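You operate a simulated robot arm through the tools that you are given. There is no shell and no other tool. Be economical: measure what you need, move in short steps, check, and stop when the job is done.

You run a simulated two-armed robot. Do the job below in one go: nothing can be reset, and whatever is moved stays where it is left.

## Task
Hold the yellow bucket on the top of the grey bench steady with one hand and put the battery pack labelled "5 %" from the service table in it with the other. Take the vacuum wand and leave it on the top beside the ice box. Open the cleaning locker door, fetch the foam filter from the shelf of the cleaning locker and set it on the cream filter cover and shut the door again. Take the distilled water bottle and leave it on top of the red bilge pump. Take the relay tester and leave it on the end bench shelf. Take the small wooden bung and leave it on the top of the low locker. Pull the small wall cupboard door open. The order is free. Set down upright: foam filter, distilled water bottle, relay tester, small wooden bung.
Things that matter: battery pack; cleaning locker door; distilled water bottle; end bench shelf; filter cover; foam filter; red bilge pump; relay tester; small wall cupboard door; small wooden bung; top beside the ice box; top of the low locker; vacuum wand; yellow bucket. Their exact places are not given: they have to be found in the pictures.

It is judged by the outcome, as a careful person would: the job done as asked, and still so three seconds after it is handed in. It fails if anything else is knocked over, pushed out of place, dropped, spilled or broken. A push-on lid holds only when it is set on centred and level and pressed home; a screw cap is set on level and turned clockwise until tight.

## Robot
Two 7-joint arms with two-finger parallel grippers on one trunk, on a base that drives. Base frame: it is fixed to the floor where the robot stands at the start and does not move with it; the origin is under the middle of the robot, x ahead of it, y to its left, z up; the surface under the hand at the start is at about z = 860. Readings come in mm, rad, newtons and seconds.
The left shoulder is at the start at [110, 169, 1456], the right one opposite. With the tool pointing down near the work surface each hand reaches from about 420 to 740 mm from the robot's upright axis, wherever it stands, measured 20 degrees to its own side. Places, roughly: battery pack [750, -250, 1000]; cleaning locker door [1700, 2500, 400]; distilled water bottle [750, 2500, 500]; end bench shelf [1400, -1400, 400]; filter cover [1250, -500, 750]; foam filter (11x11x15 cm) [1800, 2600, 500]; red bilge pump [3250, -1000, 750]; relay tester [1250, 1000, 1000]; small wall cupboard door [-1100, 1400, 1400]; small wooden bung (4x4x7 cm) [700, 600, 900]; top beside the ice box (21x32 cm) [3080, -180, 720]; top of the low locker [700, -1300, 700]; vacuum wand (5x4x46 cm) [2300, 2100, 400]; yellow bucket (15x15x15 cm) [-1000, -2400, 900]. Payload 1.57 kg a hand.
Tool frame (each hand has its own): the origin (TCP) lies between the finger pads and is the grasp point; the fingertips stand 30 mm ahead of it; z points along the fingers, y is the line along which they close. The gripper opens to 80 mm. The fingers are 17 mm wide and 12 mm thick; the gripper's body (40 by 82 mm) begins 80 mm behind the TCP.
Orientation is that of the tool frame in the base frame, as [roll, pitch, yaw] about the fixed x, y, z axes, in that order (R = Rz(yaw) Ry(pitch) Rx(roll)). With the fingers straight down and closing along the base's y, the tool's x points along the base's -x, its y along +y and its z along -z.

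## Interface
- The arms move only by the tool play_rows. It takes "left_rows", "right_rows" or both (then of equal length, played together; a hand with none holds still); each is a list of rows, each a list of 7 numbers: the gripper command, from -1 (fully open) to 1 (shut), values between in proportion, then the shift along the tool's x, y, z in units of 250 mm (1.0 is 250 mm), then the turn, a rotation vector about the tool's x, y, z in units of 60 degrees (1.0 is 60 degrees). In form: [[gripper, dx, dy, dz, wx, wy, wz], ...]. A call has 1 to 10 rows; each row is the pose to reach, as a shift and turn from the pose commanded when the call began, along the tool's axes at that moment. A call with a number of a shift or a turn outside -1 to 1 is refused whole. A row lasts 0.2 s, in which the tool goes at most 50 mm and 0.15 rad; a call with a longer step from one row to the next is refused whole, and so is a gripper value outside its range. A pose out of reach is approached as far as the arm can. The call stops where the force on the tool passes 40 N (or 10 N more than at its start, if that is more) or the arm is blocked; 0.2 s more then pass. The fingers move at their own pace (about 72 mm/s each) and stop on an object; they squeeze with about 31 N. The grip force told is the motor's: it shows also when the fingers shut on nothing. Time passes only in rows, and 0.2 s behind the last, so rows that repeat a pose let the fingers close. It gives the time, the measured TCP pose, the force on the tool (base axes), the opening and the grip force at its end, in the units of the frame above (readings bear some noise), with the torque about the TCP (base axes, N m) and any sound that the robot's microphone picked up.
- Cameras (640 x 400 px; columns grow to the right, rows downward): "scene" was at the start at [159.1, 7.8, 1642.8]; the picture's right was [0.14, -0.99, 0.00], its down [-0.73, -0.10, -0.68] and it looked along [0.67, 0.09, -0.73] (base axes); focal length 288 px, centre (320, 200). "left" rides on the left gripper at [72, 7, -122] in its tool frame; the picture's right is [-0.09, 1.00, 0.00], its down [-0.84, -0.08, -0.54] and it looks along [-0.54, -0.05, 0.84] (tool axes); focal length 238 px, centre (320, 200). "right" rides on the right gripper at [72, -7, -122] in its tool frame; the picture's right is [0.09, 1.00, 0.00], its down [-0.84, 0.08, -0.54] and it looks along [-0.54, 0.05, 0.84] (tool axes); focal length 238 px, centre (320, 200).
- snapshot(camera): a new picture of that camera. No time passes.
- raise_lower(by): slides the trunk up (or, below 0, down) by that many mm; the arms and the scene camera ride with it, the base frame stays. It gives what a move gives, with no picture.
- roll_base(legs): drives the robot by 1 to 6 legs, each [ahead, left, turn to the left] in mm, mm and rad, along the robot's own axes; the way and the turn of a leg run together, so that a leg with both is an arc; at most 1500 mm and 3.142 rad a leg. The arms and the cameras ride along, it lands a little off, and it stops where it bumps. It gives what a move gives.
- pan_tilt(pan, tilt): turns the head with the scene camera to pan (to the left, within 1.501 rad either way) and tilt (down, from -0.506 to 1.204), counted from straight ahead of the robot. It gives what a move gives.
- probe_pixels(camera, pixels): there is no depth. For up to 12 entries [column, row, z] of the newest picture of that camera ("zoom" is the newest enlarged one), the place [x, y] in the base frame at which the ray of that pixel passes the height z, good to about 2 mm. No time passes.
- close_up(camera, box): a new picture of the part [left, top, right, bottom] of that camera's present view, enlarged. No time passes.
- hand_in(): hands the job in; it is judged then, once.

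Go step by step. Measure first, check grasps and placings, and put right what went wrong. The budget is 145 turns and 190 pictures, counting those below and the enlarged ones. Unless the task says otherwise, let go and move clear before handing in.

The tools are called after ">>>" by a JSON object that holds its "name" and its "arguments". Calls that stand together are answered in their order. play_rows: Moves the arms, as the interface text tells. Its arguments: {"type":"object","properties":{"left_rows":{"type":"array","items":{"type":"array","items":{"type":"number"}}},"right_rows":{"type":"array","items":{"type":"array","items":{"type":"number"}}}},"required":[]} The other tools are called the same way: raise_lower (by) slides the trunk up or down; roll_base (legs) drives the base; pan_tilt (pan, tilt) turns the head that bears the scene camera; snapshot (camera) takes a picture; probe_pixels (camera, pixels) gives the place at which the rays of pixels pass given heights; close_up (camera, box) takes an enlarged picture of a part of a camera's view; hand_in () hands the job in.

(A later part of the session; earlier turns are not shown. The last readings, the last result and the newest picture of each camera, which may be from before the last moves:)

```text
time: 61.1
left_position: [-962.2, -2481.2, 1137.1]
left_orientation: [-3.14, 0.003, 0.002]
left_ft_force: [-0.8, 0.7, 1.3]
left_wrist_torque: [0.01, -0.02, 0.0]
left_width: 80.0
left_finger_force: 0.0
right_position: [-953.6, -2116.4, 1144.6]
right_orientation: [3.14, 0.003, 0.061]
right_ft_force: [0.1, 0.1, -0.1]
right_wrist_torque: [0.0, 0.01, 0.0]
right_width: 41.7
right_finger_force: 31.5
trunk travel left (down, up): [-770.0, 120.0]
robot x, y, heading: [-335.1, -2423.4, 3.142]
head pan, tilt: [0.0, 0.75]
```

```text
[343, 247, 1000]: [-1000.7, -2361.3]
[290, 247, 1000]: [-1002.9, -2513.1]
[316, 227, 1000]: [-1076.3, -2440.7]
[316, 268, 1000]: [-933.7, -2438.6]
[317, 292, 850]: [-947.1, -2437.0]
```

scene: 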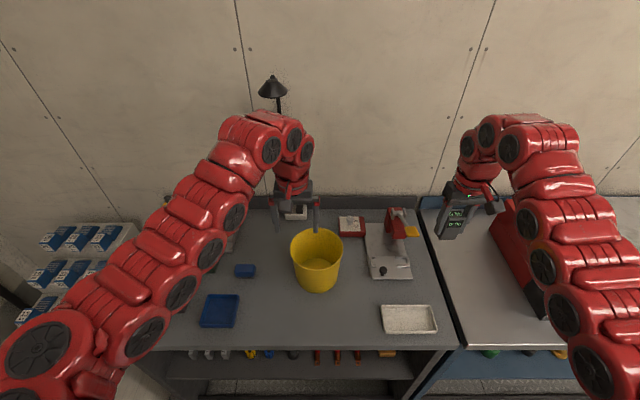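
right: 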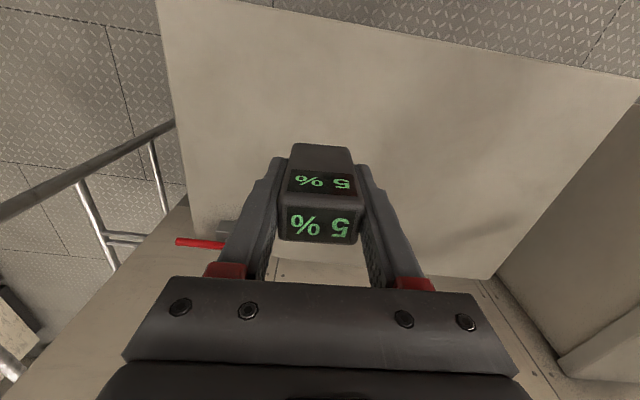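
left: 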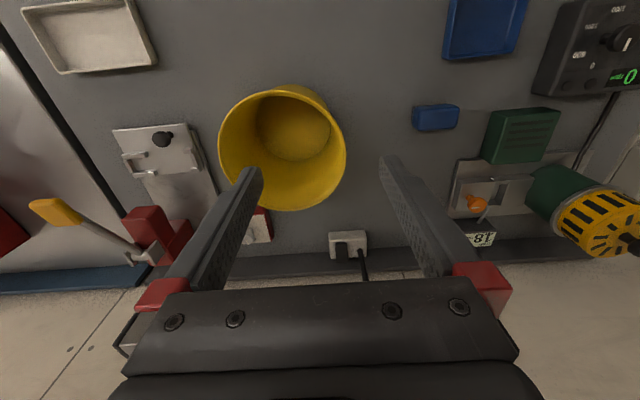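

The rim's left edge is at y≈-2511. I'll bring the left hand over it, tilted 15° outward, then straddle the wall and close.

>>> {"name": "play_rows", "arguments": {"left_rows": [[-1, -0.07, 0.06, 0.1, 0.13, 0, 0], [-1, -0.144, 0.12, 0.25, 0.25, 0, 0], [-1, -0.144, 0.12, 0.33, 0.25, 0, 0], [-1, -0.144, 0.12, 0.33, 0.25, 0, 0]]}}

>>> {"name": "snapshot", "arguments": {"camera": "left"}}

>>> {"name": "close_up", "arguments": {"camera": "scene", "box": [216, 180, 376, 300]}}

```text
time: 62.1
left_position: [-1000.1, -2512.1, 1055.8]
left_orientation: [-2.88, -0.001, 0.0]
left_ft_force: [-0.3, -0.9, -0.2]
left_wrist_torque: [0.01, 0.0, -0.02]
left_width: 79.9
left_finger_force: 0.1
right_position: [-955.2, -2116.8, 1143.2]
right_orientation: [-3.141, 0.0, 0.061]
right_ft_force: [1.0, -0.9, -1.7]
right_wrist_torque: [0.02, 0.01, -0.02]
right_width: 41.4
right_finger_force: 31.2
trunk travel left (down, up): [-770.0, 120.0]
robot x, y, heading: [-338.5, -2424.5, 3.144]
head pan, tilt: [0.0, 0.75]
```

```text
157 pictures are left
```

left: 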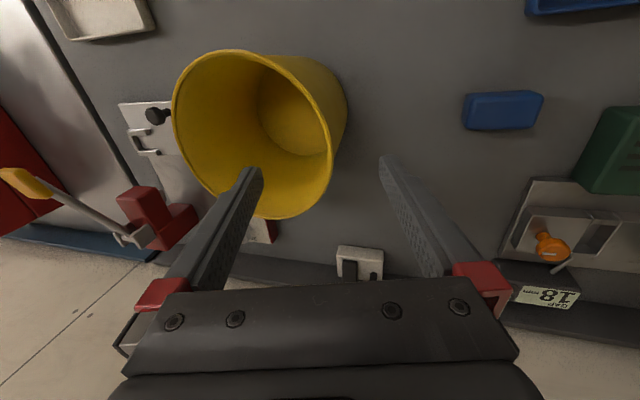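

```text
3.33 times, centred on (296, 240) of scene
```

zoom: 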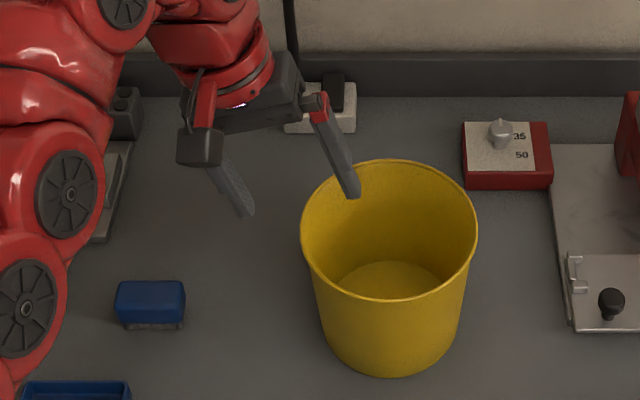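

The fingers straddle the wall above the rim. I'll lower vertically and close on it.

>>> {"name": "play_rows", "arguments": {"left_rows": [[-1, 0, 0.036, 0.135, 0, 0, 0], [-1, 0, 0.0725, 0.27, 0, 0, 0], [-1, 0, 0.0725, 0.27, 0, 0, 0], [-0.3, 0, 0.0725, 0.27, 0, 0, 0], [0.3, 0, 0.0725, 0.27, 0, 0, 0], [1, 0, 0.0725, 0.27, 0, 0, 0], [1, 0, 0.0725, 0.27, 0, 0, 0], [1, 0, 0.0725, 0.27, 0, 0, 0]]}}

>>> {"name": "snapshot", "arguments": {"camera": "left"}}

>>> {"name": "snapshot", "arguments": {"camera": "scene"}}

>>> {"name": "probe_pixels", "arguments": {"camera": "scene", "pixels": [[343, 247, 1000], [290, 247, 1000], [316, 227, 1000], [316, 268, 1000], [317, 292, 850]]}}

```text
time: 64.0
left_position: [-998.9, -2512.3, 985.0]
left_orientation: [-2.88, 0.0, 0.0]
left_ft_force: [1.0, 0.2, -2.4]
left_wrist_torque: [-0.18, 0.0, -0.01]
left_width: 3.2
left_finger_force: 25.0
right_position: [-955.1, -2115.4, 1143.2]
right_orientation: [-3.142, 0.0, 0.06]
right_ft_force: [0.5, -0.6, -0.7]
right_wrist_torque: [0.03, 0.01, 0.01]
right_width: 41.7
right_finger_force: 31.1
trunk travel left (down, up): [-770.0, 120.0]
robot x, y, heading: [-336.2, -2425.5, 3.146]
head pan, tilt: [0.0, 0.75]
```

```text
155 pictures are left
```

left: 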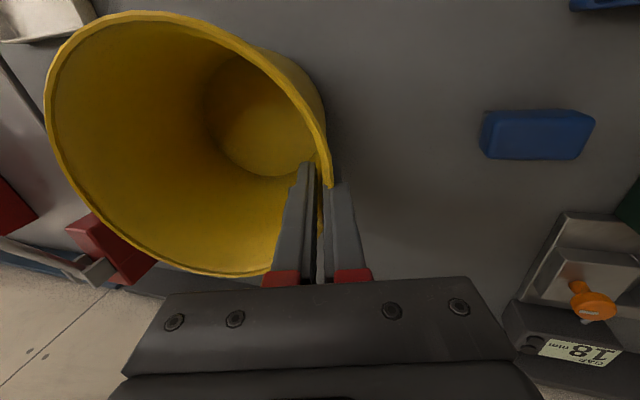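

```text
154 pictures are left
```

scene: 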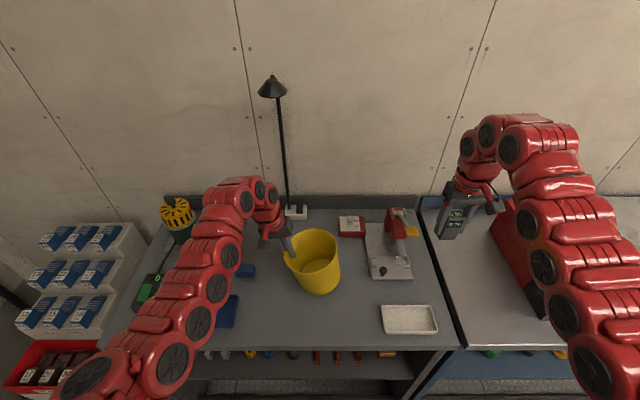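

```text
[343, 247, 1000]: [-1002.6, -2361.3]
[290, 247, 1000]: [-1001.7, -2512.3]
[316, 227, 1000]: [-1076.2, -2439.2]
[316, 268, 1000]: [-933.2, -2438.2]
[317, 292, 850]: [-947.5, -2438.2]
```

The bucket is gripped (3 mm wall). I'll swing the right hand over the bucket in two moves, with a slight outward tilt.

>>> {"name": "play_rows", "arguments": {"right_rows": [[1, -0.05, 0.19, 0, 0, 0, 0], [1, -0.1, 0.38, 0, 0, 0, 0], [1, -0.15, 0.56, 0, -0.06, 0, 0], [1, -0.2, 0.74, 0, -0.133, 0, 0], [1, -0.256, 0.9, 0, -0.133, 0, 0], [1, -0.256, 0.9, 0, -0.133, 0, 0]]}}

>>> {"name": "snapshot", "arguments": {"camera": "scene"}}

```text
time: 65.3
left_position: [-998.2, -2511.5, 985.3]
left_orientation: [-2.881, 0.0, 0.0]
left_ft_force: [-0.4, 0.5, -2.2]
left_wrist_torque: [-0.21, 0.01, 0.0]
left_width: 3.7
left_finger_force: 24.5
right_position: [-1006.5, -2342.6, 1143.9]
right_orientation: [3.001, -0.001, 0.058]
right_ft_force: [0.7, 0.0, -2.0]
right_wrist_torque: [-0.04, -0.01, -0.01]
right_width: 41.6
right_finger_force: 30.9
trunk travel left (down, up): [-770.0, 120.0]
robot x, y, heading: [-340.0, -2424.0, 3.143]
head pan, tilt: [0.0, 0.75]
```

```text
153 pictures are left
```

scene: 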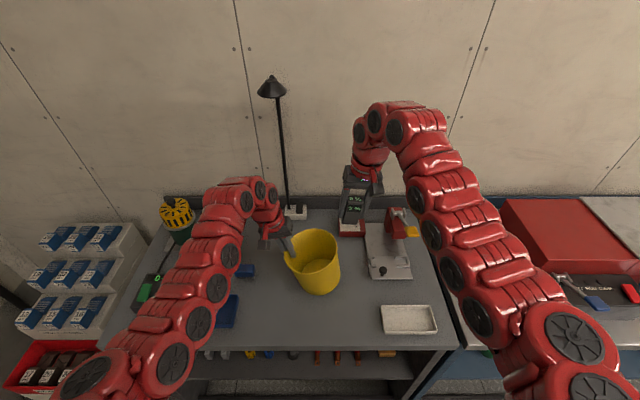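

>>> {"name": "play_rows", "arguments": {"right_rows": [[1, 0.004, 0.17, 0.024, 0, 0, 0], [1, 0.008, 0.337, 0.048, 0, 0, 0], [1, 0.008, 0.337, 0.048, 0, 0, 0]]}}

>>> {"name": "snapshot", "arguments": {"camera": "right"}}

>>> {"name": "close_up", "arguments": {"camera": "scene", "box": [216, 150, 396, 310]}}

```text
time: 66.2
left_position: [-998.6, -2512.2, 985.6]
left_orientation: [-2.881, 0.0, 0.002]
left_ft_force: [0.9, 0.9, -1.7]
left_wrist_torque: [-0.16, 0.03, -0.01]
left_width: 3.5
left_finger_force: 24.7
right_position: [-1000.0, -2428.4, 1145.6]
right_orientation: [3.001, 0.001, 0.059]
right_ft_force: [0.3, -0.2, -0.9]
right_wrist_torque: [-0.04, 0.0, 0.01]
right_width: 41.6
right_finger_force: 31.4
trunk travel left (down, up): [-770.0, 120.0]
robot x, y, heading: [-338.1, -2423.1, 3.137]
head pan, tilt: [0.0, 0.75]
```

```text
152 pictures are left
```

right: 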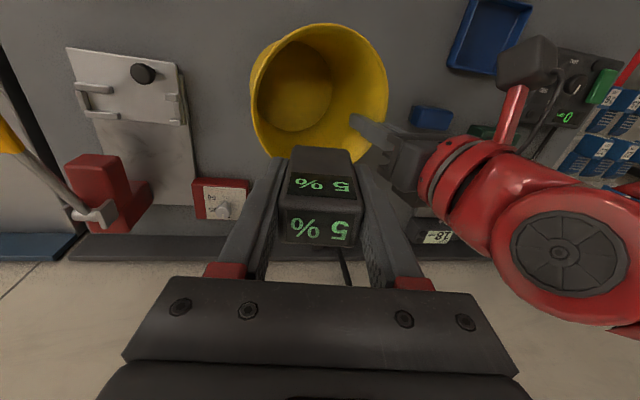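

```text
2.50 times, centred on (306, 230) of scene
```

zoom: 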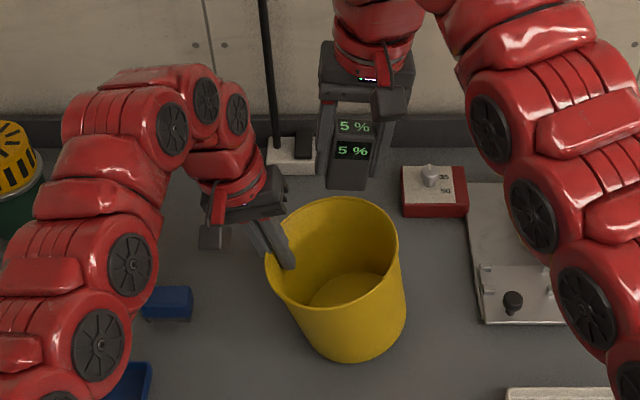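

The pinch has tilted the bucket about 7°. I'll level it by turning the left hand back, then check.

>>> {"name": "play_rows", "arguments": {"left_rows": [[1, 0, 0, 0, -0.06, 0, 0], [1, 0, 0, 0, -0.117, 0, 0], [1, 0, 0, 0, -0.117, 0, 0]]}}

>>> {"name": "close_up", "arguments": {"camera": "scene", "box": [216, 150, 396, 310]}}

>>> {"name": "snapshot", "arguments": {"camera": "right"}}

```text
time: 67.0
left_position: [-997.8, -2511.8, 987.7]
left_orientation: [-3.001, 0.003, -0.001]
left_ft_force: [-0.7, 4.6, 13.8]
left_wrist_torque: [0.64, -0.42, 0.14]
left_width: 3.5
left_finger_force: 24.6
right_position: [-998.3, -2428.6, 1145.0]
right_orientation: [3.002, 0.003, 0.058]
right_ft_force: [0.1, 0.2, -1.3]
right_wrist_torque: [-0.01, -0.02, 0.02]
right_width: 41.3
right_finger_force: 30.7
trunk travel left (down, up): [-770.0, 120.0]
robot x, y, heading: [-336.4, -2425.9, 3.139]
head pan, tilt: [0.0, 0.75]
```

```text
2.50 times, centred on (306, 230) of scene
```

zoom: 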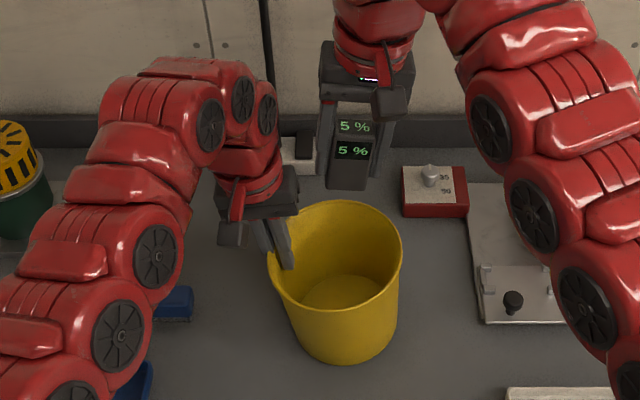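

```text
149 pictures are left
```

right: 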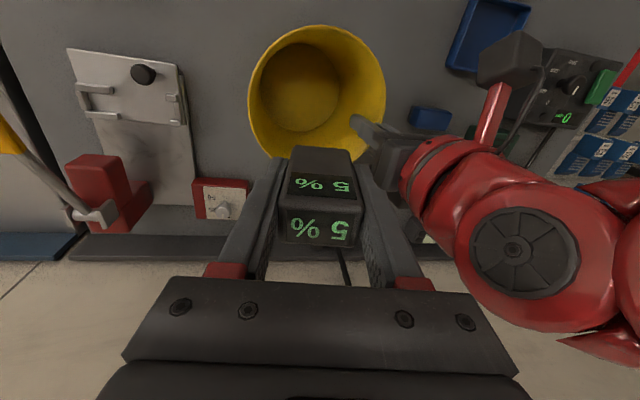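

The bucket is level and resting on the bench. I'll get its present floor centre and rim from the right view.

>>> {"name": "probe_pixels", "arguments": {"camera": "right", "pixels": [[248, 95, 1000], [386, 95, 1000], [315, 27, 1000], [293, 87, 853]]}}

>>> {"name": "probe_pixels", "arguments": {"camera": "zoom", "pixels": [[267, 265, 1000], [402, 262, 1000], [340, 201, 1000], [335, 313, 1000], [345, 298, 853]]}}

```text
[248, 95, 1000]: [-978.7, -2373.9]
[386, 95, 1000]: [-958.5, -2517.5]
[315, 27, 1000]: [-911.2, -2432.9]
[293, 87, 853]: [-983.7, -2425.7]
```

```text
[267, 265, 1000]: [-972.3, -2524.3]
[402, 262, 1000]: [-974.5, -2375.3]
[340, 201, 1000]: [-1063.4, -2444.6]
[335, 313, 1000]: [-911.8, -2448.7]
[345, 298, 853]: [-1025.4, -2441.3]
```

The bucket centre is now about (-987,-2447). I'll lower the pack straight down into it, stopping short to check.

>>> {"name": "play_rows", "arguments": {"right_rows": [[1, 0.024, -0.003, 0.15, 0, 0, 0], [1, 0.047, -0.02, 0.3, 0, 0, 0], [1, 0.047, -0.042, 0.45, 0, 0, 0], [1, 0.047, -0.063, 0.6, 0, 0, 0], [1, 0.047, -0.084, 0.75, 0, 0, 0], [1, 0.047, -0.098, 0.854, 0, 0, 0], [1, 0.047, -0.098, 0.854, 0, 0, 0]]}}

>>> {"name": "snapshot", "arguments": {"camera": "right"}}

>>> {"name": "close_up", "arguments": {"camera": "scene", "box": [216, 150, 396, 310]}}

```text
time: 68.5
left_position: [-997.6, -2510.5, 986.4]
left_orientation: [-3.003, -0.001, 0.001]
left_ft_force: [-1.7, 3.5, 6.2]
left_wrist_torque: [-1.03, -0.53, 0.24]
left_width: 4.6
left_finger_force: 25.8
right_position: [-989.1, -2432.1, 931.1]
right_orientation: [3.001, 0.005, 0.058]
right_ft_force: [-0.9, 5.0, 16.5]
right_wrist_torque: [0.58, 0.17, 0.0]
right_width: 41.7
right_finger_force: 30.9
trunk travel left (down, up): [-770.0, 120.0]
robot x, y, heading: [-336.3, -2425.7, 3.137]
head pan, tilt: [0.0, 0.75]
```

```text
148 pictures are left
```

right: 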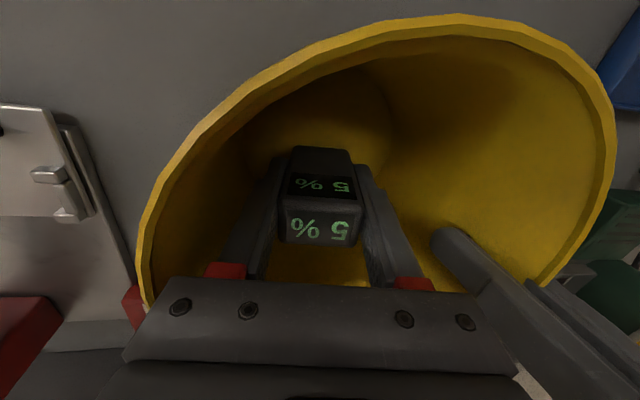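

```text
2.50 times, centred on (306, 230) of scene
```

zoom: 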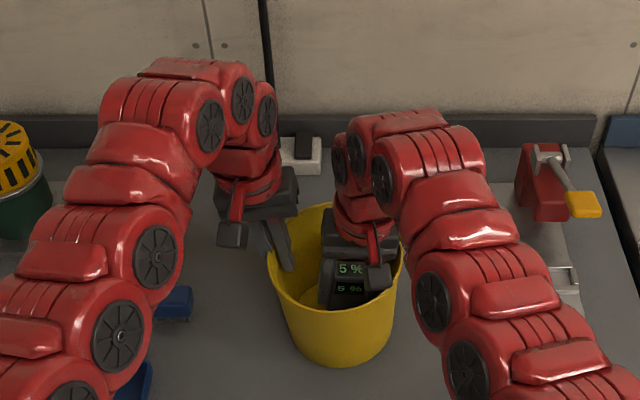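

There's a 16 N upward force at z 931, from either the floor or the gripper body touching the rim. I'll lift a bit, shift 10 mm away from the rim and try lower.

>>> {"name": "play_rows", "arguments": {"right_rows": [[1, 0, 0.004, -0.032, 0, 0, 0], [1, 0, 0.044, -0.026, 0, 0, 0], [1, 0, 0.042, -0.01, 0, 0, 0], [1, 0, 0.042, 0.0, 0, 0, 0], [1, 0, 0.042, 0.01, 0, 0, 0]]}}

>>> {"name": "snapshot", "arguments": {"camera": "right"}}

```text
time: 69.8
left_position: [-998.1, -2512.7, 986.0]
left_orientation: [-3.002, 0.0, 0.0]
left_ft_force: [2.1, -4.6, 7.8]
left_wrist_torque: [-0.57, -0.25, -0.05]
left_width: 3.5
left_finger_force: 24.8
right_position: [-987.5, -2445.9, 928.3]
right_orientation: [3.004, 0.0, 0.059]
right_ft_force: [-0.4, -1.1, -0.3]
right_wrist_torque: [-0.01, -0.03, 0.0]
right_width: 41.6
right_finger_force: 31.0
trunk travel left (down, up): [-770.0, 120.0]
robot x, y, heading: [-336.1, -2425.3, 3.142]
head pan, tilt: [0.0, 0.75]
```

```text
146 pictures are left
```

right: 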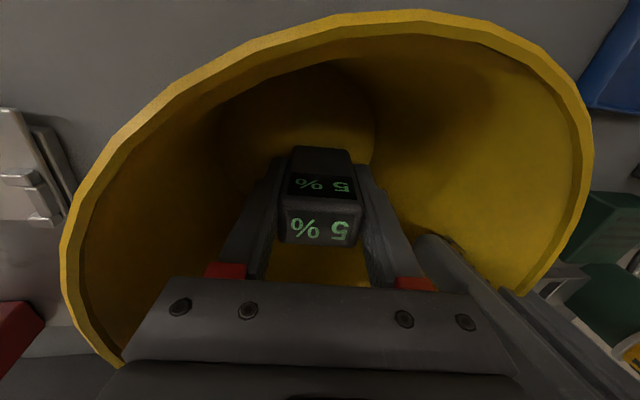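

That was the rim; now it's free. I'll go on down gently until the pack meets the floor.

>>> {"name": "play_rows", "arguments": {"right_rows": [[1, 0, -0.003, 0.024, 0, 0, 0], [1, 0, -0.006, 0.048, 0, 0, 0], [1, 0, -0.009, 0.064, 0, 0, 0], [1, 0, -0.011, 0.08, 0, 0, 0], [1, 0, -0.013, 0.092, 0, 0, 0], [1, 0, -0.013, 0.092, 0, 0, 0]]}}

>>> {"name": "snapshot", "arguments": {"camera": "right"}}

```text
time: 70.9
left_position: [-997.5, -2508.8, 986.0]
left_orientation: [-3.001, 0.0, -0.002]
left_ft_force: [-2.1, 0.1, 1.4]
left_wrist_torque: [-1.11, -0.26, 0.33]
left_width: 5.3
left_finger_force: 25.6
right_position: [-989.2, -2446.0, 910.8]
right_orientation: [2.997, 0.013, 0.059]
right_ft_force: [3.4, 3.3, 16.3]
right_wrist_torque: [0.39, -0.17, -0.05]
right_width: 41.7
right_finger_force: 30.9
trunk travel left (down, up): [-770.0, 120.0]
robot x, y, heading: [-336.1, -2425.2, 3.14]
head pan, tilt: [0.0, 0.75]
stopped in row 5 (right hand): the force on the tool passed its limit at 43 N (the readings are from after the stop); the commanded pose is now the measured one
```

```text
145 pictures are left
```

right: 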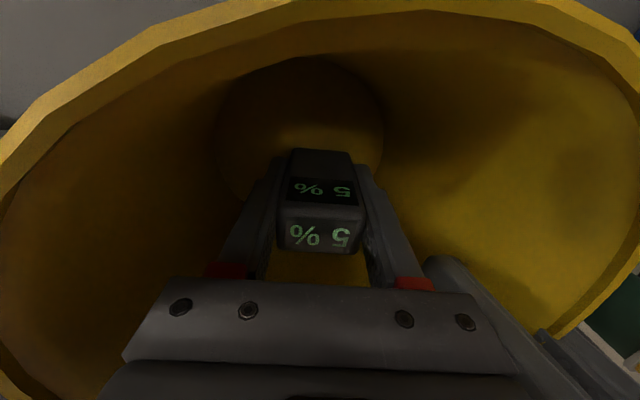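

Contact at z 911: the pack is on the bucket floor. I'll open partly and rise straight out.

>>> {"name": "play_rows", "arguments": {"right_rows": [[0.3, 0, 0, 0, 0, 0, 0], [-0.3, 0, 0, 0, 0, 0, 0], [-0.5, 0, 0, 0, 0, 0, 0], [-0.5, 0, 0, 0, 0, 0, 0], [-0.5, 0, 0.014, -0.1, 0, 0, 0], [-0.5, 0, 0.041, -0.29, 0, 0, 0], [-0.5, 0, 0.067, -0.48, 0, 0, 0], [-0.5, 0, 0.094, -0.67, 0, 0, 0], [-0.5, 0, 0.12, -0.86, 0, 0, 0], [-0.5, 0, 0.137, -0.98, 0, 0, 0]]}}

>>> {"name": "snapshot", "arguments": {"camera": "right"}}

```text
time: 73.1
left_position: [-997.5, -2509.1, 985.3]
left_orientation: [-2.998, 0.0, -0.005]
left_ft_force: [-1.1, -2.2, 12.8]
left_wrist_torque: [-0.36, 0.0, -0.02]
left_width: 3.6
left_finger_force: 24.4
right_position: [-987.9, -2447.6, 1156.9]
right_orientation: [2.998, 0.009, 0.062]
right_ft_force: [-0.6, 0.4, 0.5]
right_wrist_torque: [0.0, 0.01, -0.04]
right_width: 60.2
right_finger_force: 0.0
trunk travel left (down, up): [-770.0, 120.0]
robot x, y, heading: [-341.6, -2423.9, 3.142]
head pan, tilt: [0.0, 0.75]
```

```text
144 pictures are left
```

right: 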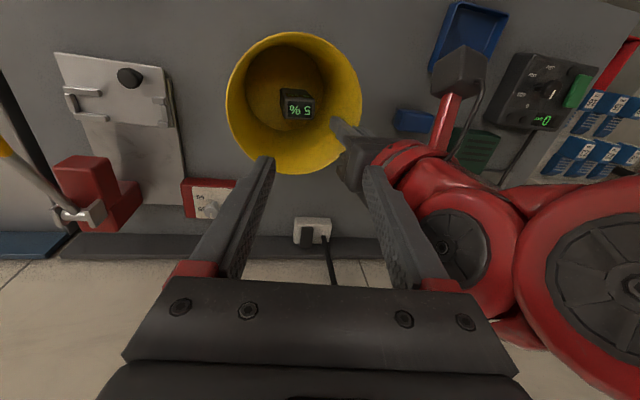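

The pack stands in the bucket. I'll release the rim with the left hand and lift clear, moving the right hand out too.

>>> {"name": "play_rows", "arguments": {"left_rows": [[0.5, 0, 0, 0, 0, 0, 0], [0.2, 0, 0, 0, 0, 0, 0], [0.2, 0, 0, 0, 0, 0, 0], [0.2, 0, -0.014, -0.1, 0, 0, 0], [0.2, 0, -0.041, -0.29, 0, 0, 0], [0.2, 0, -0.067, -0.48, 0, 0, 0], [0.2, 0, -0.08, -0.58, 0, 0, 0]], "right_rows": [[-0.5, 0, -0.18, 0, 0, 0, 0], [-0.5, 0, -0.36, 0, 0, 0, 0], [-0.5, 0, -0.54, 0, 0, 0, 0], [-0.5, 0, -0.72, 0, 0, 0, 0], [-0.5, 0, -0.9, 0, 0, 0, 0], [-0.5, 0, -0.9, 0, 0, 0, 0], [-0.5, 0, -0.9, 0, 0, 0, 0]]}}

>>> {"name": "snapshot", "arguments": {"camera": "scene"}}

```text
time: 74.7
left_position: [-997.2, -2508.0, 1130.8]
left_orientation: [-2.999, -0.002, -0.004]
left_ft_force: [-0.4, 0.3, 0.3]
left_wrist_torque: [-0.04, -0.01, -0.01]
left_width: 32.1
left_finger_force: 0.1
right_position: [-1001.4, -2225.8, 1123.3]
right_orientation: [2.997, 0.01, 0.062]
right_ft_force: [0.2, 0.1, -0.4]
right_wrist_torque: [-0.03, 0.01, 0.01]
right_width: 59.8
right_finger_force: 0.0
trunk travel left (down, up): [-770.0, 120.0]
robot x, y, heading: [-339.2, -2426.8, 3.141]
head pan, tilt: [0.0, 0.75]
```

```text
143 pictures are left
```

scene: 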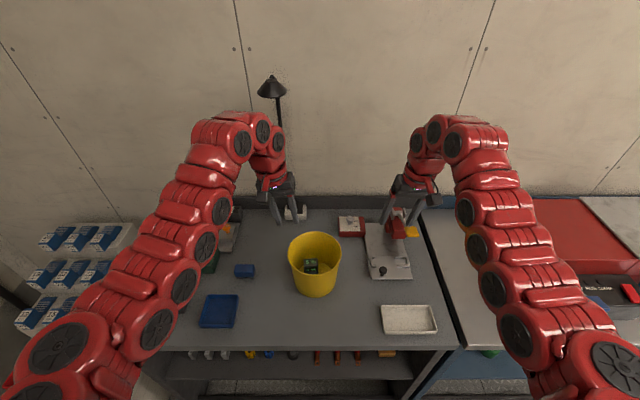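

The battery job is done. I'll back off and strafe right (+y) towards the wall cupboard, looking on the way.

>>> {"name": "roll_base", "arguments": {"legs": [[-250, 0, 0], [0, -1500, 0], [0, -1000, 0]]}}

>>> {"name": "pan_tilt", "arguments": {"pan": -0.9, "tilt": 0.3}}

>>> {"name": "snapshot", "arguments": {"camera": "scene"}}

```text
time: 88.4
left_position: [-737.8, -0.8, 1130.5]
left_orientation: [-2.999, -0.003, -0.012]
left_ft_force: [0.8, 0.1, -0.1]
left_wrist_torque: [0.04, 0.01, 0.01]
left_width: 31.8
left_finger_force: 0.0
right_position: [-739.5, 282.2, 1120.6]
right_orientation: [2.997, 0.008, 0.051]
right_ft_force: [-0.1, 0.6, -0.4]
right_wrist_torque: [0.0, -0.06, 0.03]
right_width: 60.2
right_finger_force: 0.1
trunk travel left (down, up): [-770.0, 120.0]
robot x, y, heading: [-76.1, 77.0, 3.134]
head pan, tilt: [0.0, 0.75]
```

```text
time: 89.6
left_position: [-737.9, -0.8, 1131.4]
left_orientation: [-3.0, 0.0, -0.014]
left_ft_force: [0.3, 0.6, -0.1]
left_wrist_torque: [-0.02, 0.02, 0.01]
left_width: 32.0
left_finger_force: 0.1
right_position: [-740.2, 282.1, 1121.9]
right_orientation: [3.0, 0.007, 0.051]
right_ft_force: [-0.4, 0.1, -0.1]
right_wrist_torque: [-0.01, -0.01, 0.01]
right_width: 60.1
right_finger_force: 0.1
trunk travel left (down, up): [-770.0, 120.0]
robot x, y, heading: [-78.0, 75.6, 3.133]
head pan, tilt: [-0.901, 0.3]
```

```text
142 pictures are left
```

scene: 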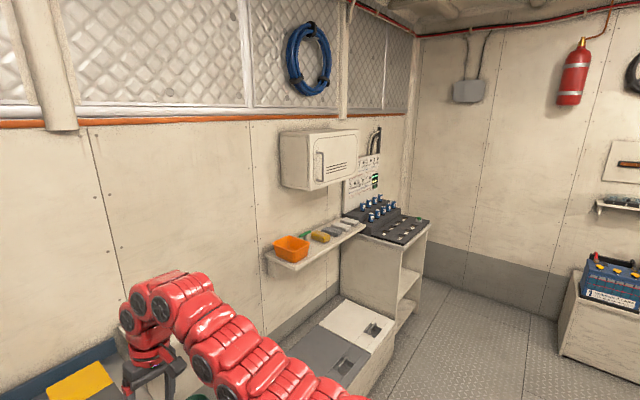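

The wall cupboard hangs at (320,158) with a vertical bar handle on its left edge. I'll drive on towards it.

>>> {"name": "roll_base", "arguments": {"legs": [[0, -1150, 0]]}}

>>> {"name": "pan_tilt", "arguments": {"pan": 0.0, "tilt": 0.3}}

>>> {"name": "snapshot", "arguments": {"camera": "scene"}}

```text
time: 95.5
left_position: [-723.1, 1158.2, 1131.3]
left_orientation: [-2.999, -0.001, -0.017]
left_ft_force: [0.3, -0.4, 0.5]
left_wrist_torque: [0.03, 0.0, -0.01]
left_width: 32.1
left_finger_force: 0.0
right_position: [-722.7, 1443.0, 1123.0]
right_orientation: [2.998, 0.007, 0.047]
right_ft_force: [-0.1, 0.4, 0.1]
right_wrist_torque: [0.01, -0.03, 0.02]
right_width: 60.1
right_finger_force: 0.0
trunk travel left (down, up): [-770.0, 120.0]
robot x, y, heading: [-58.9, 1235.0, 3.125]
head pan, tilt: [-0.901, 0.3]
```

```text
time: 96.7
left_position: [-723.3, 1159.7, 1130.5]
left_orientation: [-3.0, -0.001, -0.016]
left_ft_force: [0.8, 0.2, -0.1]
left_wrist_torque: [-0.01, 0.04, -0.01]
left_width: 31.8
left_finger_force: 0.1
right_position: [-722.5, 1442.1, 1122.2]
right_orientation: [2.999, 0.006, 0.046]
right_ft_force: [-0.6, 0.8, -0.3]
right_wrist_torque: [0.02, 0.02, 0.02]
right_width: 59.7
right_finger_force: 0.1
trunk travel left (down, up): [-770.0, 120.0]
robot x, y, heading: [-64.0, 1233.0, 3.128]
head pan, tilt: [0.0, 0.3]
```

```text
141 pictures are left
```

scene: 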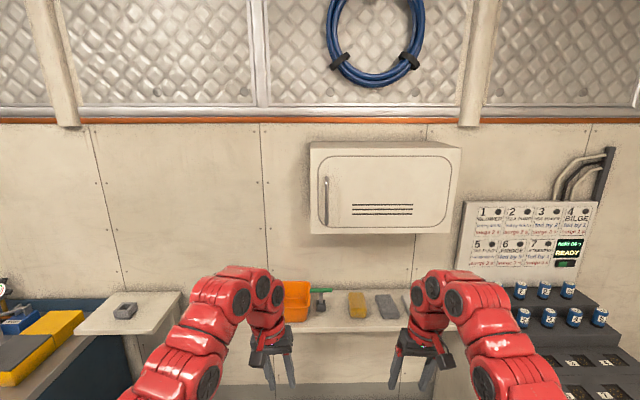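

The cupboard door handle is at about (326,200), roughly straight ahead at z≈1370. I'll take a close-up, raise the trunk, and turn both hands level (pointing ahead) while drawing them back.

>>> {"name": "close_up", "arguments": {"camera": "scene", "box": [290, 120, 480, 250]}}

>>> {"name": "probe_pixels", "arguments": {"camera": "scene", "pixels": [[326, 200, 1350], [326, 200, 1400], [311, 143, 1500], [311, 143, 1550], [432, 234, 1300], [309, 233, 1300]]}}

>>> {"name": "play_rows", "arguments": {"left_rows": [[1, 0.15, 0, -0.1, -0.066, 0, 0], [1, 0.3, 0, -0.2, -0.133, 0, 0], [1, 0.4, 0, -0.35, -0.133, 0, 0]], "right_rows": [[-0.5, 0.15, 0, -0.1, 0.066, 0, 0], [-0.5, 0.3, 0, -0.2, 0.133, 0, 0], [-0.5, 0.4, 0, -0.35, 0.133, 0, 0]]}}

>>> {"name": "play_rows", "arguments": {"left_rows": [[1, 0, 0, 0, 0, -0.14, 0], [1, 0, 0, 0, 0, -0.28, 0], [1, 0, 0, 0, 0, -0.42, 0], [1, 0, 0, 0, 0, -0.56, 0], [1, 0, 0, 0, 0, -0.7, 0], [1, 0, 0, 0, 0, -0.84, 0], [1, 0, 0, 0, 0, -0.98, 0]], "right_rows": [[-0.5, 0, 0, 0, 0, -0.14, 0], [-0.5, 0, 0, 0, 0, -0.28, 0], [-0.5, 0, 0, 0, 0, -0.42, 0], [-0.5, 0, 0, 0, 0, -0.56, 0], [-0.5, 0, 0, 0, 0, -0.7, 0], [-0.5, 0, 0, 0, 0, -0.84, 0], [-0.5, 0, 0, 0, 0, -0.98, 0]]}}

>>> {"name": "play_rows", "arguments": {"left_rows": [[1, 0, 0, 0, 0, -0.14, 0], [1, 0, 0, 0, 0, -0.28, 0], [1, 0, 0, 0, 0, -0.42, 0], [1, 0, 0, 0, 0, -0.52, 0], [1, 0, 0, 0, 0, -0.52, 0]], "right_rows": [[-0.5, 0, 0, 0, 0, -0.14, 0], [-0.5, 0, 0, 0, 0, -0.28, 0], [-0.5, 0, 0, 0, 0, -0.42, 0], [-0.5, 0, 0, 0, 0, -0.52, 0], [-0.5, 0, 0, 0, 0, -0.52, 0]]}}

>>> {"name": "snapshot", "arguments": {"camera": "scene"}}

```text
3.08 times, centred on (385, 185) of scene
```

zoom: 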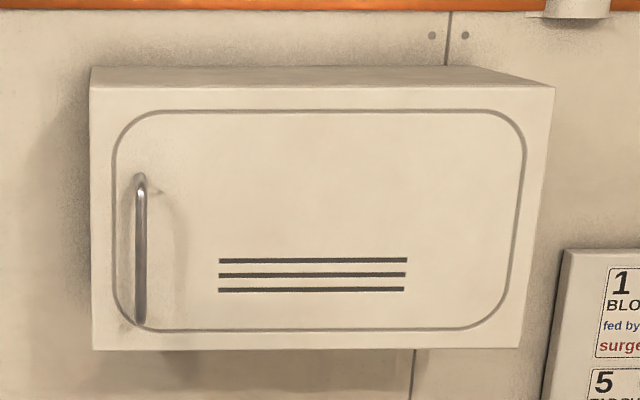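

```text
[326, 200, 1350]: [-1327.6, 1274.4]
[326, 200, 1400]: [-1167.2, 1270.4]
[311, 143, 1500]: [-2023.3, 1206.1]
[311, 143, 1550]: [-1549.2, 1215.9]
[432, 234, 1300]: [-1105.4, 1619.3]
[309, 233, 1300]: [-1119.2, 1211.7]
```

```text
time: 97.5
left_position: [-675.4, 1157.7, 1189.9]
left_orientation: [-3.137, -0.003, -0.017]
left_ft_force: [-0.5, 0.1, 0.8]
left_wrist_torque: [-0.03, -0.01, -0.02]
left_width: 0.1
left_finger_force: 21.2
left hand out of reach, approached as far as the arm can: row 1, 2, 3
right_position: [-675.9, 1464.4, 1192.6]
right_orientation: [3.136, 0.005, 0.046]
right_ft_force: [-0.3, -0.9, 0.2]
right_wrist_torque: [0.01, 0.02, 0.01]
right_width: 60.0
right_finger_force: 0.1
right hand out of reach, approached as far as the arm can: row 1, 2, 3
trunk travel left (down, up): [-770.0, 120.0]
robot x, y, heading: [-61.7, 1235.4, 3.132]
head pan, tilt: [0.0, 0.3]
```

```text
time: 99.3
left_position: [-782.4, 1121.4, 1328.7]
left_orientation: [-3.103, 0.657, -0.208]
left_ft_force: [0.7, -0.4, 0.2]
left_wrist_torque: [0.07, 0.01, -0.05]
left_width: 0.2
left_finger_force: 21.7
left hand out of reach, approached as far as the arm can: row 1, 2, 3, 4, 5, 6, 7
right_position: [-746.3, 1414.6, 1192.7]
right_orientation: [-2.716, 0.492, 0.662]
right_ft_force: [-0.2, 0.5, 1.1]
right_wrist_torque: [0.05, 0.0, -0.03]
right_width: 60.3
right_finger_force: 0.0
right hand out of reach, approached as far as the arm can: row 1, 2, 3, 4, 5, 6, 7
trunk travel left (down, up): [-770.0, 120.0]
robot x, y, heading: [-59.9, 1232.4, 3.124]
head pan, tilt: [0.0, 0.3]
stopped in row 7 (right hand): the arm was blocked; the commanded pose is now the measured one
```

```text
time: 100.5
left_position: [-785.5, 1126.4, 1327.0]
left_orientation: [-3.068, 1.199, -0.166]
left_ft_force: [1.1, -0.3, 0.3]
left_wrist_torque: [0.0, 0.01, -0.01]
left_width: 0.1
left_finger_force: 21.2
right_position: [-748.3, 1418.4, 1189.4]
right_orientation: [-2.457, 0.964, 1.039]
right_ft_force: [-0.3, -0.5, 0.4]
right_wrist_torque: [0.0, 0.02, 0.01]
right_width: 60.0
right_finger_force: 0.1
trunk travel left (down, up): [-770.0, 120.0]
robot x, y, heading: [-55.2, 1235.7, 3.135]
head pan, tilt: [0.0, 0.3]
```

```text
139 pictures are left
```

scene: 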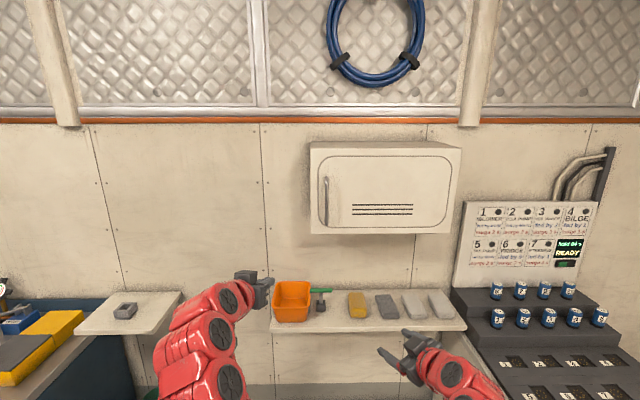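

The left hand is nearly level but the right one is twisted. I'll apply the computed corrections to point both straight ahead at about z 1370 and 1320.

>>> {"name": "play_rows", "arguments": {"left_rows": [[1, -0.03, 0, -0.011, -0.038, -0.059, -0.003], [1, -0.06, 0, -0.022, -0.076, -0.118, -0.005], [1, -0.09, 0, -0.033, -0.113, -0.177, -0.008], [1, -0.12, 0, -0.044, -0.15, -0.237, -0.01], [1, -0.15, 0, -0.055, -0.19, -0.3, -0.013], [1, -0.168, -0.005, -0.065, -0.226, -0.355, -0.016], [1, -0.168, -0.005, -0.065, -0.226, -0.355, -0.016]], "right_rows": [[-1, -0.07, -0.03, -0.038, 0.055, -0.063, 0.074], [-1, -0.14, -0.06, -0.077, 0.109, -0.126, 0.147], [-1, -0.21, -0.093, -0.115, 0.164, -0.19, 0.221], [-1, -0.28, -0.125, -0.153, 0.219, -0.253, 0.295], [-1, -0.35, -0.156, -0.19, 0.273, -0.316, 0.368], [-1, -0.427, -0.187, -0.23, 0.328, -0.379, 0.442], [-1, -0.427, -0.187, -0.23, 0.328, -0.379, 0.442]]}}

>>> {"name": "snapshot", "arguments": {"camera": "right"}}

>>> {"name": "snapshot", "arguments": {"camera": "left"}}

```text
time: 102.1
left_position: [-785.9, 1127.9, 1371.7]
left_orientation: [-0.494, 1.57, 2.649]
left_ft_force: [0.3, 0.1, 0.4]
left_wrist_torque: [-0.03, -0.01, 0.01]
left_width: 0.3
left_finger_force: 21.1
right_position: [-747.8, 1420.0, 1320.5]
right_orientation: [2.447, 1.57, -0.691]
right_ft_force: [0.2, 0.3, 0.3]
right_wrist_torque: [0.02, -0.02, -0.02]
right_width: 79.7
right_finger_force: 0.0
trunk travel left (down, up): [-770.0, 120.0]
robot x, y, heading: [-61.2, 1235.1, 3.125]
head pan, tilt: [0.0, 0.3]
```

```text
138 pictures are left
```

right: 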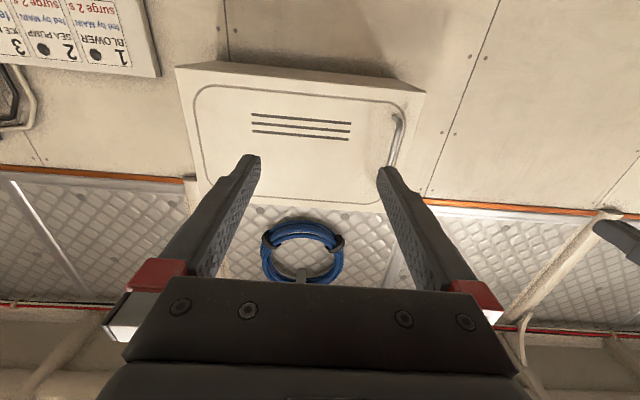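

```text
137 pictures are left
```

left: 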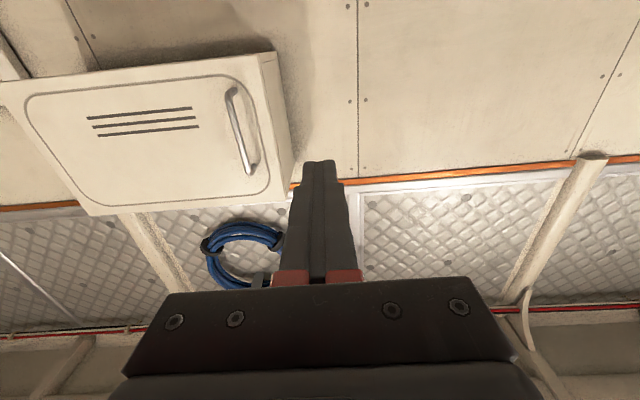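

Both hands point ahead now. I'll triangulate the handle's top and bottom from scene and left views.

>>> {"name": "probe_pixels", "arguments": {"camera": "scene", "pixels": [[326.6, 178, 1400], [326.6, 178, 1450], [326.6, 224.6, 1300], [326.6, 224.6, 1350], [313, 233, 1300], [313, 233, 1330]]}}

>>> {"name": "probe_pixels", "arguments": {"camera": "left", "pixels": [[250, 170, 1400], [250, 170, 1450], [230, 92, 1300], [230, 92, 1350]]}}

>>> {"name": "probe_pixels", "arguments": {"camera": "right", "pixels": [[391, 167, 1400], [391, 167, 1450], [398, 118, 1300], [398, 118, 1350]]}}

```text
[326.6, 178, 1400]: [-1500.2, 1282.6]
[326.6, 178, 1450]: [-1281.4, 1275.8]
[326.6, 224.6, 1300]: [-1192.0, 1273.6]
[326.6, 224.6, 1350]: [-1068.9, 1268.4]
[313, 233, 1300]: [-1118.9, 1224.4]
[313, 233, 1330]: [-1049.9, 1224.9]
```

```text
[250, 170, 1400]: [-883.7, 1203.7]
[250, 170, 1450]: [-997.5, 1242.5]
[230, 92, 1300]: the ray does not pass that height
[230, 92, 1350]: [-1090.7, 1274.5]
```

```text
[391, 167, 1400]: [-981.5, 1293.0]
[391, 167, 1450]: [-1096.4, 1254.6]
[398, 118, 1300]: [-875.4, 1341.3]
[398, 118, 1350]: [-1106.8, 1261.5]
```

Handle: x≈-1085, y≈1273, z 1344–1490; door face ≈-1115, hinge on the +y side ≈1658. I'll raise the trunk and drive so the right hand lines up with the bar.

>>> {"name": "raise_lower", "arguments": {"by": 95}}

>>> {"name": "roll_base", "arguments": {"legs": [[0, 147, 0.013], [180, 0, 0]]}}

>>> {"name": "snapshot", "arguments": {"camera": "right"}}

>>> {"name": "snapshot", "arguments": {"camera": "scene"}}

```text
time: 103.3
left_position: [-785.9, 1126.1, 1466.2]
left_orientation: [2.802, 1.568, -0.339]
left_ft_force: [0.2, 0.0, 0.5]
left_wrist_torque: [-0.01, -0.02, -0.01]
left_width: 0.0
left_finger_force: 21.3
right_position: [-747.8, 1419.7, 1414.5]
right_orientation: [3.125, 1.57, -0.015]
right_ft_force: [-0.5, -0.2, -0.8]
right_wrist_torque: [0.02, -0.02, 0.01]
right_width: 79.8
right_finger_force: 0.0
trunk travel left (down, up): [-865.0, 25.0]
robot x, y, heading: [-58.5, 1235.7, 3.123]
head pan, tilt: [0.0, 0.3]
```

```text
time: 105.8
left_position: [-962.0, 965.0, 1467.8]
left_orientation: [1.34, 1.569, -1.782]
left_ft_force: [-0.3, -0.5, -0.5]
left_wrist_torque: [-0.01, -0.06, -0.01]
left_width: 0.0
left_finger_force: 21.4
right_position: [-929.7, 1258.7, 1416.5]
right_orientation: [2.265, 1.569, -0.855]
right_ft_force: [0.0, 0.3, 0.2]
right_wrist_torque: [0.01, -0.04, 0.02]
right_width: 80.2
right_finger_force: 0.0
trunk travel left (down, up): [-865.0, 25.0]
robot x, y, heading: [-242.8, 1083.8, -3.137]
head pan, tilt: [0.0, 0.3]
```

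```text
136 pictures are left
```

right: 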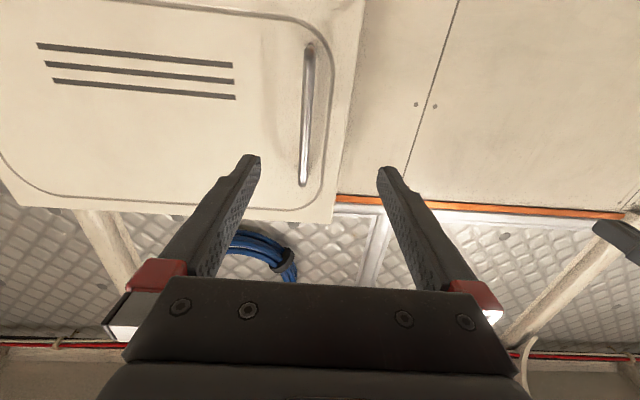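

```text
135 pictures are left
```

scene: 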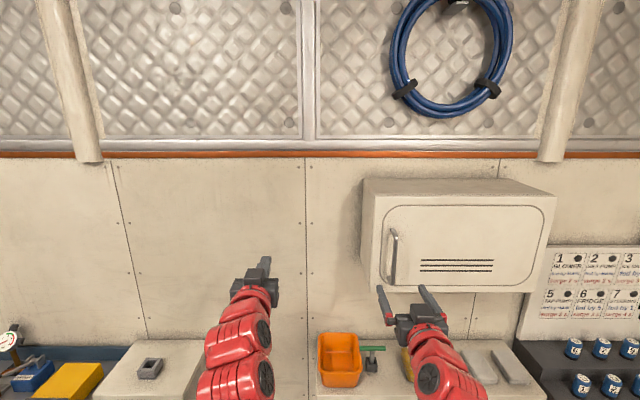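

>>> {"name": "probe_pixels", "arguments": {"camera": "scene", "pixels": [[393, 235, 1450], [393, 235, 1490], [391, 284, 1340], [391, 284, 1370], [550, 240, 1450], [520, 292, 1340]]}}

>>> {"name": "probe_pixels", "arguments": {"camera": "right", "pixels": [[303, 180, 1450], [303, 180, 1490], [309, 50, 1340], [309, 50, 1370]]}}

```text
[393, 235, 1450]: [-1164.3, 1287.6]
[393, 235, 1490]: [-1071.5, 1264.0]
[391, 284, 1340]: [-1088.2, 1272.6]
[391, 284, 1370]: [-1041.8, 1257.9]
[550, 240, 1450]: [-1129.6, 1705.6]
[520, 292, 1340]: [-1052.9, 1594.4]
```

```text
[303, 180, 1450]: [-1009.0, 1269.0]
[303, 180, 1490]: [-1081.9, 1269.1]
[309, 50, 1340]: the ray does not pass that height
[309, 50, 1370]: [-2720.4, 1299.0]
```

Refined: bar at (-1078,1268). I'll extend the right hand onto it and close.

>>> {"name": "play_rows", "arguments": {"right_rows": [[-1, 0, -0.038, 0.15, 0, 0, 0], [-1, 0, -0.038, 0.3, 0, 0, 0], [-1, 0, -0.038, 0.43, 0, 0, 0], [-1, 0, -0.038, 0.545, 0, 0, 0], [-1, 0, -0.038, 0.545, 0, 0, 0], [0, 0, -0.038, 0.545, 0, 0, 0], [1, 0, -0.038, 0.545, 0, 0, 0], [1, 0, -0.038, 0.545, 0, 0, 0], [1, 0, -0.038, 0.545, 0, 0, 0]]}}

>>> {"name": "snapshot", "arguments": {"camera": "right"}}

```text
time: 107.8
left_position: [-963.7, 968.5, 1467.1]
left_orientation: [2.107, 1.566, -1.015]
left_ft_force: [-0.1, 0.3, 0.5]
left_wrist_torque: [0.03, -0.01, 0.05]
left_width: 0.0
left_finger_force: 21.3
right_position: [-1069.0, 1270.6, 1413.7]
right_orientation: [2.505, 1.57, -0.619]
right_ft_force: [-2.1, 13.3, 2.1]
right_wrist_torque: [0.09, -0.18, 0.04]
right_width: 11.9
right_finger_force: 28.7
trunk travel left (down, up): [-865.0, 25.0]
robot x, y, heading: [-240.0, 1082.8, -3.136]
head pan, tilt: [0.0, 0.3]
```

```text
134 pictures are left
```

right: 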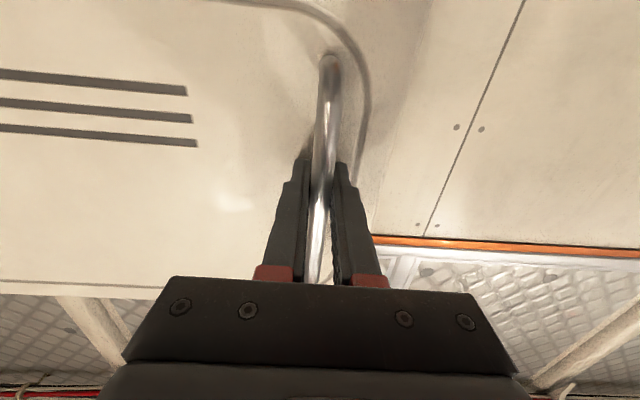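

The bar is gripped (12 mm). I'll pull the door by driving back along its arc in short legs.

>>> {"name": "roll_base", "arguments": {"legs": [[-100, -13, 0], [-94, -39, 0], [-81, -62, 0]]}}

>>> {"name": "snapshot", "arguments": {"camera": "scene"}}

```text
time: 109.1
left_position: [-864.5, 984.7, 1468.4]
left_orientation: [1.884, 1.57, -1.241]
left_ft_force: [0.5, -0.4, -0.6]
left_wrist_torque: [-0.03, 0.01, 0.03]
left_width: 0.1
left_finger_force: 21.6
right_position: [-970.9, 1295.1, 1411.8]
right_orientation: [-1.934, 1.563, 1.207]
right_ft_force: [-4.7, 14.8, -8.2]
right_wrist_torque: [-0.22, -0.63, 0.11]
right_width: 11.7
right_finger_force: 28.9
trunk travel left (down, up): [-865.0, 25.0]
robot x, y, heading: [-141.9, 1095.5, 3.138]
head pan, tilt: [0.0, 0.3]
stopped in leg 1: the force on the tool passed its limit at 41 N (the readings are from after the stop); the commanded pose is now the measured one
```

```text
133 pictures are left
```

scene: 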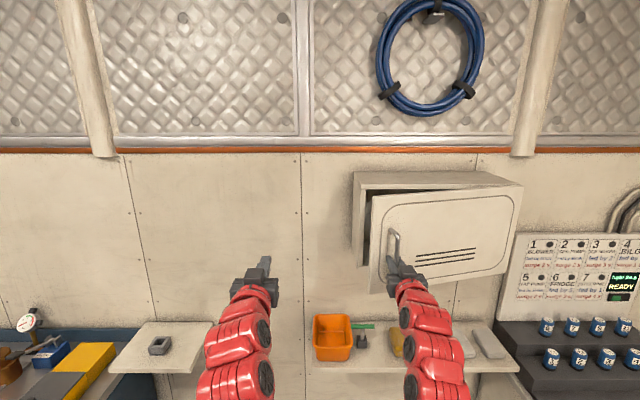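

The door opened about 15° before the force limit. I'll swivel the gripper with the door, then continue pulling.

>>> {"name": "play_rows", "arguments": {"right_rows": [[1, 0, 0, 0, -0.1, 0, 0], [1, 0, 0, 0, -0.2, 0, 0], [1, 0, 0, 0, -0.3, 0, 0], [1, 0, 0, 0, -0.38, 0, 0]]}}

>>> {"name": "roll_base", "arguments": {"legs": [[-94, -40, 0]]}}

>>> {"name": "play_rows", "arguments": {"right_rows": [[1, 0, 0, 0, -0.1, 0, 0], [1, 0, 0, 0, -0.2, 0, 0], [1, 0, 0, 0, -0.25, 0, 0]]}}

>>> {"name": "roll_base", "arguments": {"legs": [[-81, -62, 0]]}}

>>> {"name": "snapshot", "arguments": {"camera": "scene"}}

```text
time: 110.1
left_position: [-867.6, 984.5, 1465.8]
left_orientation: [2.349, 1.566, -0.776]
left_ft_force: [0.6, -1.0, -0.2]
left_wrist_torque: [0.04, 0.02, 0.02]
left_width: 0.3
left_finger_force: 22.1
right_position: [-973.6, 1290.9, 1412.9]
right_orientation: [-2.113, 1.564, 1.434]
right_ft_force: [-3.9, 11.3, -4.1]
right_wrist_torque: [0.01, -0.78, 0.11]
right_width: 12.0
right_finger_force: 29.3
trunk travel left (down, up): [-865.0, 25.0]
robot x, y, heading: [-147.0, 1101.0, -3.14]
head pan, tilt: [0.0, 0.3]
```

```text
time: 111.2
left_position: [-777.0, 1029.9, 1466.7]
left_orientation: [2.218, 1.564, -0.907]
left_ft_force: [0.2, 0.9, 0.0]
left_wrist_torque: [0.05, 0.0, 0.01]
left_width: 0.1
left_finger_force: 21.5
right_position: [-882.1, 1336.9, 1413.8]
right_orientation: [-0.848, 1.567, 2.69]
right_ft_force: [-19.6, 29.7, 4.5]
right_wrist_torque: [-0.07, 0.42, 0.34]
right_width: 11.8
right_finger_force: 29.0
trunk travel left (down, up): [-865.0, 25.0]
robot x, y, heading: [-53.9, 1140.8, 3.139]
head pan, tilt: [0.0, 0.3]
```

```text
time: 112.0
left_position: [-776.7, 1027.1, 1465.6]
left_orientation: [2.444, 1.566, -0.684]
left_ft_force: [-0.2, 0.2, -0.2]
left_wrist_torque: [-0.01, -0.03, 0.03]
left_width: 0.1
left_finger_force: 21.2
right_position: [-881.7, 1336.6, 1412.0]
right_orientation: [-1.606, 1.566, 2.194]
right_ft_force: [-8.5, 12.8, -5.1]
right_wrist_torque: [0.05, -0.51, -0.02]
right_width: 11.7
right_finger_force: 29.0
trunk travel left (down, up): [-865.0, 25.0]
robot x, y, heading: [-51.1, 1137.8, 3.143]
head pan, tilt: [0.0, 0.3]
```

```text
time: 113.3
left_position: [-693.4, 1090.3, 1466.0]
left_orientation: [2.151, 1.57, -0.979]
left_ft_force: [0.1, -0.1, 0.9]
left_wrist_torque: [0.03, 0.02, 0.01]
left_width: 0.1
left_finger_force: 21.0
right_position: [-799.9, 1408.3, 1413.0]
right_orientation: [-1.725, 1.56, 2.051]
right_ft_force: [-12.8, 11.6, -14.2]
right_wrist_torque: [-0.03, -0.55, 0.05]
right_width: 12.0
right_finger_force: 29.0
trunk travel left (down, up): [-865.0, 25.0]
robot x, y, heading: [28.4, 1206.1, 3.14]
head pan, tilt: [0.0, 0.3]
stopped in leg 1: the force on the tool passed its limit at 41 N (the readings are from after the stop); the commanded pose is now the measured one
```

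```text
132 pictures are left
```

scene: 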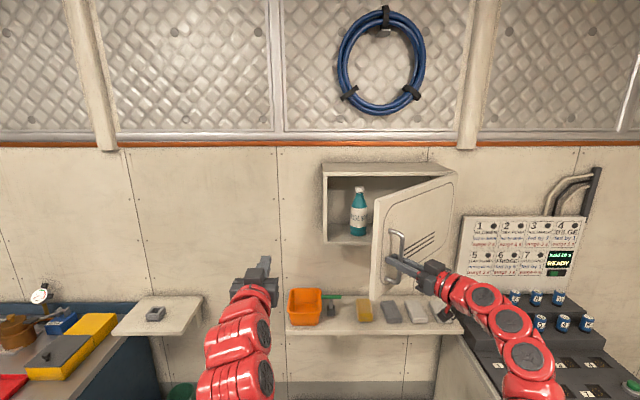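

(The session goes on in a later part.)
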